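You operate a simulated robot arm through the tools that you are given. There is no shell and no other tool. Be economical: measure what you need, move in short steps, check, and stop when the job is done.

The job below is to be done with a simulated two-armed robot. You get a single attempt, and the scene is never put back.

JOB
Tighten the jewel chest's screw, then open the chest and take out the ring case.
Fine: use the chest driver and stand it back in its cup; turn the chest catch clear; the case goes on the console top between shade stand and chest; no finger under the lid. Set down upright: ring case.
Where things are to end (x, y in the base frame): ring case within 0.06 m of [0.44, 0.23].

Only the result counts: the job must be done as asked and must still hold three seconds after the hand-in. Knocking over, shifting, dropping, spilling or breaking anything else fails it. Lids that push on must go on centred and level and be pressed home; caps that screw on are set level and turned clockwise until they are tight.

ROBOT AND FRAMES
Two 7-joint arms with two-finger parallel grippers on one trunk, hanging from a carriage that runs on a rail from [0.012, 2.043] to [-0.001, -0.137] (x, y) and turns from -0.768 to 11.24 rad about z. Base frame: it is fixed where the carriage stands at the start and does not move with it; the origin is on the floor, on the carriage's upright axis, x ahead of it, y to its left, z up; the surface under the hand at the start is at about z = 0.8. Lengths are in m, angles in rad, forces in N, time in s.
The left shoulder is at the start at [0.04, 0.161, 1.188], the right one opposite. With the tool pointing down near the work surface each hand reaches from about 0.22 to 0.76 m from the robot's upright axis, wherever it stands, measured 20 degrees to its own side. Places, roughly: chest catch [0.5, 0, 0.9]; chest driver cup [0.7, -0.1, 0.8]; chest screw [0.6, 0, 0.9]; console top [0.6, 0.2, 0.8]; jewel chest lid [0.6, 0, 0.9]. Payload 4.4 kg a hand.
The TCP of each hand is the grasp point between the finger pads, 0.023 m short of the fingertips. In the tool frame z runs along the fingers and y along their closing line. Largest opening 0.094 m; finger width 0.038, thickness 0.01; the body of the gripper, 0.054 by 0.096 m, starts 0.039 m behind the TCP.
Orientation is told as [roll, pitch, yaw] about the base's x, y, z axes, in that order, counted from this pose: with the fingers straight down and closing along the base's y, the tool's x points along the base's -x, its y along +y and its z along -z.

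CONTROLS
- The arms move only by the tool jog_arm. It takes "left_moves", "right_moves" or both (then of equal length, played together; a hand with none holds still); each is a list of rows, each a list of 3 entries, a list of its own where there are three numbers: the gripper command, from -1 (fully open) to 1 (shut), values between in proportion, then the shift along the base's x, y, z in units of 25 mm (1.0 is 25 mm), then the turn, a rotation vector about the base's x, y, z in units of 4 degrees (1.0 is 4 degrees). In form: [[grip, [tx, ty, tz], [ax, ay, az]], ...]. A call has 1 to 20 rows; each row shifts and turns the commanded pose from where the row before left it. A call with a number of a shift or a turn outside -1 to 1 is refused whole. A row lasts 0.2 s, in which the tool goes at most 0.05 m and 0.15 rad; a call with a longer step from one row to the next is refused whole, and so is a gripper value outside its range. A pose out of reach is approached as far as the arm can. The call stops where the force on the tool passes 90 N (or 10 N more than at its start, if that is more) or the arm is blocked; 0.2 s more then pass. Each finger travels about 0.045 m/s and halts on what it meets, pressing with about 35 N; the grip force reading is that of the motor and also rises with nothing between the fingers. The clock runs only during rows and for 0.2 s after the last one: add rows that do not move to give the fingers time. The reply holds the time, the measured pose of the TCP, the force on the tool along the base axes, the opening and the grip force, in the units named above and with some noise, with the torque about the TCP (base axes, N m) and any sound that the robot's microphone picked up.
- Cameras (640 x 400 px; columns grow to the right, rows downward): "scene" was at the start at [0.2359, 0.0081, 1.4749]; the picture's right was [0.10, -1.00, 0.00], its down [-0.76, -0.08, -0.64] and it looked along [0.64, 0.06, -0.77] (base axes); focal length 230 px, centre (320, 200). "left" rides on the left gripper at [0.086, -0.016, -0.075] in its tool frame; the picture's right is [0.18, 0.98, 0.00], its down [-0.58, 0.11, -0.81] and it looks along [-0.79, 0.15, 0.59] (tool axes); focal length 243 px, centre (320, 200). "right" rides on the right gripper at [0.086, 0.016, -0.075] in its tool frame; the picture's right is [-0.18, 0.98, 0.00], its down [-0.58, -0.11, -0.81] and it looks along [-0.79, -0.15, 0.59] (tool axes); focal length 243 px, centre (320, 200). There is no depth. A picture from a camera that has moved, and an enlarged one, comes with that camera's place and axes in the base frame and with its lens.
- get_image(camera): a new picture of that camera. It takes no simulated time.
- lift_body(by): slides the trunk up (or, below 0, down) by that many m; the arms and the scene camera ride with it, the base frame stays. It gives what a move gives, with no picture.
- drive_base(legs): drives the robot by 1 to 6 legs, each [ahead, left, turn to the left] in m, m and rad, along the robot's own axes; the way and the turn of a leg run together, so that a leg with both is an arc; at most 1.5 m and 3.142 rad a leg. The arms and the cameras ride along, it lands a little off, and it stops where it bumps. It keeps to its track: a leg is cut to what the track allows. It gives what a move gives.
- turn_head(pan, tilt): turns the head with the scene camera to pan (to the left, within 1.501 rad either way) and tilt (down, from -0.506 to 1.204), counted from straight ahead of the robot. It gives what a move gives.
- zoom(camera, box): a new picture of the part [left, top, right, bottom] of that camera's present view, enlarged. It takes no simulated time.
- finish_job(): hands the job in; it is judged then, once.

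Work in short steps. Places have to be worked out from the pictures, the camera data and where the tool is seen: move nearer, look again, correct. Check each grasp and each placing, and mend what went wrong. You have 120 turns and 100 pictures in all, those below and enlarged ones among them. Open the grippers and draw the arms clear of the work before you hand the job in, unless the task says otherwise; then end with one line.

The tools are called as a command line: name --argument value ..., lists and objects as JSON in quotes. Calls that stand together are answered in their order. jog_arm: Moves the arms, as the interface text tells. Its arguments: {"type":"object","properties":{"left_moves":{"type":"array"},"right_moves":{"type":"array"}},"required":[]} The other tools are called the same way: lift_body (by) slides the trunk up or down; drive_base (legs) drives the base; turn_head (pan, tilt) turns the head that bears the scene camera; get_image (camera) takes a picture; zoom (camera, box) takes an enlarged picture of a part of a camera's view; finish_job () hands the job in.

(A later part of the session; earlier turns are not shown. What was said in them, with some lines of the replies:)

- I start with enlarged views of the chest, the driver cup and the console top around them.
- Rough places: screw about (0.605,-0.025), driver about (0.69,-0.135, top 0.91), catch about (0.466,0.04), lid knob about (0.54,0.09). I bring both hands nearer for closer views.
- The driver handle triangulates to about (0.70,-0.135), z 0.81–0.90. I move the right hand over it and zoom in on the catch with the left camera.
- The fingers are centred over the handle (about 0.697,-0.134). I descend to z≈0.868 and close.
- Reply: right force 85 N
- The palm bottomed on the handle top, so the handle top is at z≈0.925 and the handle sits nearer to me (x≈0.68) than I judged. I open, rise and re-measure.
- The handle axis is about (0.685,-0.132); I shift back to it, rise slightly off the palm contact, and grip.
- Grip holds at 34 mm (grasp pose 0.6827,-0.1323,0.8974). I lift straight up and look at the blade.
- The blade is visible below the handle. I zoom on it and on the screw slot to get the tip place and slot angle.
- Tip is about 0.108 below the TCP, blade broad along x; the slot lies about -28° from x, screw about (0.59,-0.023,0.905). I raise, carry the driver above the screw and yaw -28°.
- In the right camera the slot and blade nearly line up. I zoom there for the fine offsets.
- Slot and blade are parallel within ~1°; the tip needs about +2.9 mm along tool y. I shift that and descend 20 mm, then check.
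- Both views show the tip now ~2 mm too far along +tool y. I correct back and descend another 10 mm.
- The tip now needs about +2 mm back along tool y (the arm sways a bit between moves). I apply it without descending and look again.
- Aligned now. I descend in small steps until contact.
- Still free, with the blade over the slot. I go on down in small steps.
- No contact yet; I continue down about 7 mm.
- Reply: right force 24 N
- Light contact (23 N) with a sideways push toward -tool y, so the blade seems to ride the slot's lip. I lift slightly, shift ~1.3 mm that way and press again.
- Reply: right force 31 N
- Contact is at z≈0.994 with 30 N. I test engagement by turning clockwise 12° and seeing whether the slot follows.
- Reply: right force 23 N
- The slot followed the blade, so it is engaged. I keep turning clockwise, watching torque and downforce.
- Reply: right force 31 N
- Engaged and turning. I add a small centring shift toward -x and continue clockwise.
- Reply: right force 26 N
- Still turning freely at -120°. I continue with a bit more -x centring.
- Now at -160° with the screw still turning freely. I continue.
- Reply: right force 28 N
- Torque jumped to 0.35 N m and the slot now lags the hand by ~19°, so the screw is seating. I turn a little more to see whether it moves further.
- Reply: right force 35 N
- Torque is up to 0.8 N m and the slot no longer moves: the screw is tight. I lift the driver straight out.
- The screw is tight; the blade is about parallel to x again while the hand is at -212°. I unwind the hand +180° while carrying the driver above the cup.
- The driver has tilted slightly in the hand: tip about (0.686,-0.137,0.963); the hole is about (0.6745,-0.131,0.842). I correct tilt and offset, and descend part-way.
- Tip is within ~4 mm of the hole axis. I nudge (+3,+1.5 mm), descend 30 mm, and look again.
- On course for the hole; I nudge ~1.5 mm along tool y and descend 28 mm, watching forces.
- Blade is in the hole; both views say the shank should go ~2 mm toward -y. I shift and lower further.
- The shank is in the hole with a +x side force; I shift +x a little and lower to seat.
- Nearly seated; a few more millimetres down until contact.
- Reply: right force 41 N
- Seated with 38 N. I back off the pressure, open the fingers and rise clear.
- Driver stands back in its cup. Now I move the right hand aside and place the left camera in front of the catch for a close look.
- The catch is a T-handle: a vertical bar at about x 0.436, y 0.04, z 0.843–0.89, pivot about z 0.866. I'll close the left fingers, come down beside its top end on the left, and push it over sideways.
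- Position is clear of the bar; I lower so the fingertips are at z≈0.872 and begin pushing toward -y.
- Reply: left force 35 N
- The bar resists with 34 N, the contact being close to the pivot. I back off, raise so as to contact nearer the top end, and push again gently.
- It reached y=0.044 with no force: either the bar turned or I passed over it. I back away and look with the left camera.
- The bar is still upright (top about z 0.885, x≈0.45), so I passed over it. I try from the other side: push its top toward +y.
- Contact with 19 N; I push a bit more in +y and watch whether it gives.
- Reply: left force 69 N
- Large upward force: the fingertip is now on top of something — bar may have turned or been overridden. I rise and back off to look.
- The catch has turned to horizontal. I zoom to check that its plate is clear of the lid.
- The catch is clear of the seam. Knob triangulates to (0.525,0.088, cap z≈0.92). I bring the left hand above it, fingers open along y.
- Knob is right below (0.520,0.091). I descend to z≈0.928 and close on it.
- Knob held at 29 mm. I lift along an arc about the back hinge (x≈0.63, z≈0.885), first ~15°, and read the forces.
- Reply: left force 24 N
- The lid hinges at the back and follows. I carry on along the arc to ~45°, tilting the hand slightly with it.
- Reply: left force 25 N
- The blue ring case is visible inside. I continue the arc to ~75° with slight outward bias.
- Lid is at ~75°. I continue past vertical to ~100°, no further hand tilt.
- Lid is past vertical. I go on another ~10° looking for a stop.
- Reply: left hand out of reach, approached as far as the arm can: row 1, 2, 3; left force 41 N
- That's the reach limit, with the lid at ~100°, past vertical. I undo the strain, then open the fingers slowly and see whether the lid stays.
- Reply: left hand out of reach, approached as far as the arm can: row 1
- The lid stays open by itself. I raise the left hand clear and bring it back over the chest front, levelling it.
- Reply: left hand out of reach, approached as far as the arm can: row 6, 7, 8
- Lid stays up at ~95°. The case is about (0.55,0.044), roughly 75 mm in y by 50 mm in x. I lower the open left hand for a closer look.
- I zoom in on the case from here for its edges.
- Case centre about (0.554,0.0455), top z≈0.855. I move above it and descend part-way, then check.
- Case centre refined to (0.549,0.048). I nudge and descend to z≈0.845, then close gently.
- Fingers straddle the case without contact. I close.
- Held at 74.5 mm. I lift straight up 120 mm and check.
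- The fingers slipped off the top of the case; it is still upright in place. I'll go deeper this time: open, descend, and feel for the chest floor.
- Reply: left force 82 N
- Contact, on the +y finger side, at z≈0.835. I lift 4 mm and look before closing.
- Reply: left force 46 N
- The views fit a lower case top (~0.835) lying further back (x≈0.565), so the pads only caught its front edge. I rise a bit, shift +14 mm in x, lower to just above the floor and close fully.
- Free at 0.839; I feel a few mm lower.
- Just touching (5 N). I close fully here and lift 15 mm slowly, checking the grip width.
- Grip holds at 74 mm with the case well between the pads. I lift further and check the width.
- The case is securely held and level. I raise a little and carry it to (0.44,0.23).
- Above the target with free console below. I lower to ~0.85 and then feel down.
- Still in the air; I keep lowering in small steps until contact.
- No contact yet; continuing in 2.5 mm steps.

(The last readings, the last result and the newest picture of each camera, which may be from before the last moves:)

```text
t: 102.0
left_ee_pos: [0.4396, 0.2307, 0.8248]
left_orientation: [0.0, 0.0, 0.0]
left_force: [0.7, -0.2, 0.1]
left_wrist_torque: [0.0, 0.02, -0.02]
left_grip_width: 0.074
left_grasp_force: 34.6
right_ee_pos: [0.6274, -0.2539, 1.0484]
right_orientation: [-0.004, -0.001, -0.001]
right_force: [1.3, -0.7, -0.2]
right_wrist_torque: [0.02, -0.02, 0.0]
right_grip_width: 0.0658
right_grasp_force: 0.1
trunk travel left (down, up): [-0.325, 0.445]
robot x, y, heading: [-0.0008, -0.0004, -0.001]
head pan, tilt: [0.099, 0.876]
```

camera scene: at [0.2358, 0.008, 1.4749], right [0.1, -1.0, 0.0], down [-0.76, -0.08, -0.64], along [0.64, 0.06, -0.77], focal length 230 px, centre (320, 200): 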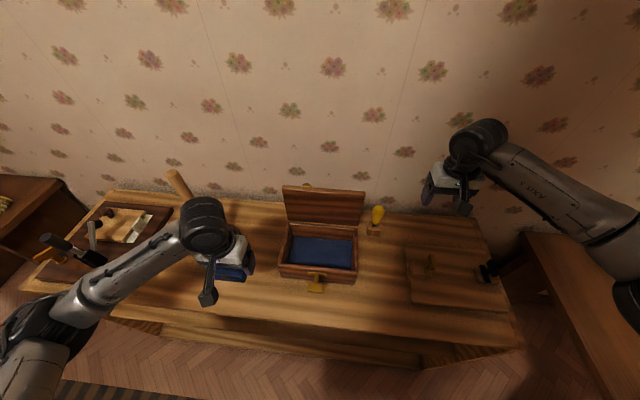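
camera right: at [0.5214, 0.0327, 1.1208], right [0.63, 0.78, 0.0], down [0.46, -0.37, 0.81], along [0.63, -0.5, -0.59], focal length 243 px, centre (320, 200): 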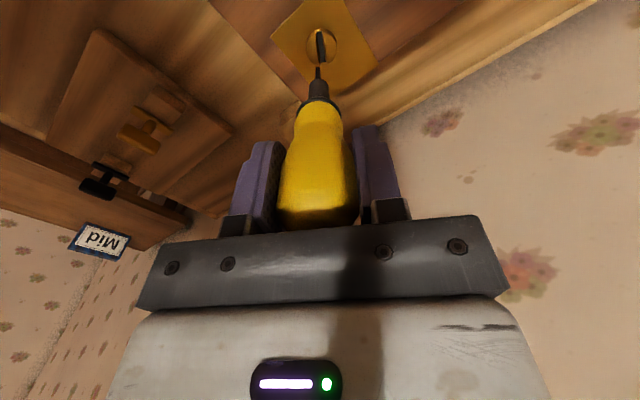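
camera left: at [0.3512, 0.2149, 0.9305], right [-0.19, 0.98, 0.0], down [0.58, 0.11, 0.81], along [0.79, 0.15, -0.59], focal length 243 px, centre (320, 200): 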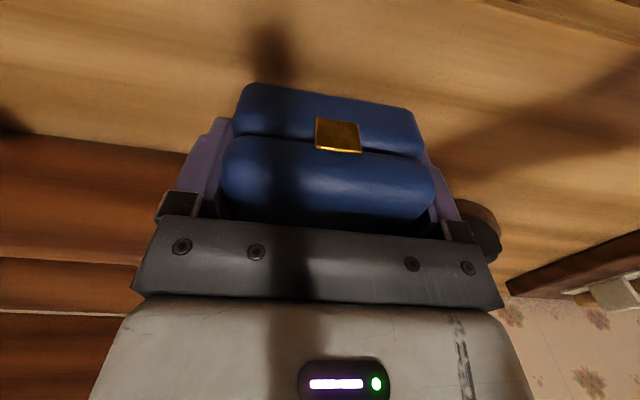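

jog_arm --left_moves '[[1, [0, 0, -0.06], [0, 0, 0]], [1, [0, 0, -0.06], [0, 0, 0]], [1, [0, 0, 0], [0, 0, 0]]]'

```text
t: 102.8
left_ee_pos: [0.4397, 0.2308, 0.8218]
left_orientation: [-0.003, -0.002, 0.002]
left_force: [-2.5, -1.3, 8.2]
left_wrist_torque: [0.31, 0.2, 0.13]
left_grip_width: 0.0746
left_grasp_force: 34.9
right_ee_pos: [0.6276, -0.2534, 1.0481]
right_orientation: [-0.005, -0.002, 0.0]
right_force: [0.7, -0.5, -1.0]
right_wrist_torque: [-0.01, 0.02, -0.05]
right_grip_width: 0.0656
right_grasp_force: 0.0
trunk travel left (down, up): [-0.325, 0.445]
robot x, y, heading: [0.0021, -0.0016, 0.003]
head pan, tilt: [0.099, 0.876]
```

Contact of 8 N at z≈0.822: fingertips and case are at the console top. I open slowly, then rise clear.

jog_arm --left_moves '[[0, [0, 0, 0], [0, 0, 0]], [-0.6, [0, 0, 0], [0, 0, 0]], [-1, [0, 0, 0], [0, 0, 0]], [-1, [0, 0, 0], [0, 0, 0]], [-1, [0, 0, 0], [0, 0, 0]], [-1, [0, 0, 0.4], [0, 0, 0]], [-1, [0, 0, 0.6], [0, 0, 0]], [-1, [0, 0, 0.8], [0, 0, 0]], [-1, [0, 0, 1], [0, 0, 0]], [-1, [0, 0, 1], [0, 0, 0]], [-1, [-0.6, 0.3, 1], [0, 0, 0]], [-1, [-0.8, 0.6, 1], [0, 0, 0]], [-1, [-0.8, 0.6, 1], [0, 0, 0]], [-1, [-0.8, 0.6, 0.5], [0, 0, 0]]]'

get_image --camera "left"

get_image --camera "scene"

```text
t: 105.8
left_ee_pos: [0.3629, 0.2824, 1.004]
left_orientation: [0.0, -0.001, 0.001]
left_force: [0.0, 0.5, -0.3]
left_wrist_torque: [0.0, 0.01, 0.01]
left_grip_width: 0.094
left_grasp_force: 0.0
right_ee_pos: [0.6271, -0.2537, 1.0472]
right_orientation: [-0.003, 0.001, -0.001]
right_force: [-0.8, 0.0, 0.2]
right_wrist_torque: [-0.03, -0.04, -0.02]
right_grip_width: 0.0658
right_grasp_force: 0.0
trunk travel left (down, up): [-0.325, 0.445]
robot x, y, heading: [-0.0016, -0.0027, 0.004]
head pan, tilt: [0.099, 0.876]
```

```text
11 pictures are left
camera left: at [0.2763, 0.2657, 1.08], right [-0.19, 0.98, 0.0], down [0.58, 0.11, 0.81], along [0.79, 0.15, -0.59], focal length 243 px, centre (320, 200)
```

left: 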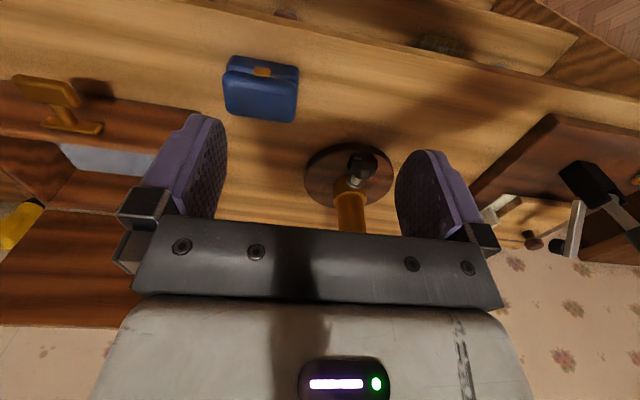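

```text
10 pictures are left
camera scene: at [0.2356, 0.0086, 1.4747], right [0.1, -1.0, 0.0], down [-0.76, -0.08, -0.64], along [0.64, 0.06, -0.77], focal length 230 px, centre (320, 200)
```

scene: 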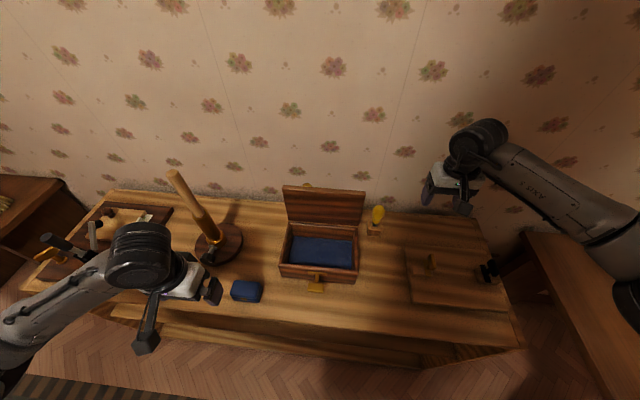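

The case stands upright at about (0.435,0.232), the lid is open, nothing else moved. One last look at the driver before handing in.

zoom --camera "scene" --box '[220, 170, 400, 310]'

```text
2.86 times, centred on (310, 240) of scene
camera zoom: at [0.2356, 0.0086, 1.4747], right [0.1, -1.0, 0.0], down [-0.76, -0.08, -0.64], along [0.64, 0.06, -0.77], focal length 658 px, centre (349, 86)
```

zoom: 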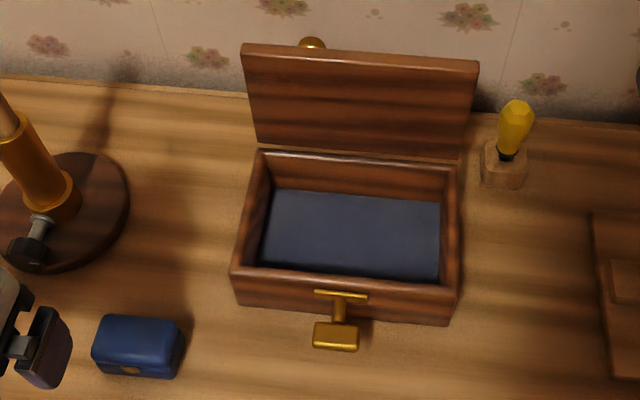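

Everything is in place; I hand the job in.

finish_job

```text
The job is handed in.
```

The chest screw is tight (it stopped turning at about 0.8 N m), the driver is back in its cup, the catch is turned clear and the lid stands open; the ring case is upright at about (0.435, 0.232), between the shade stand and the chest.
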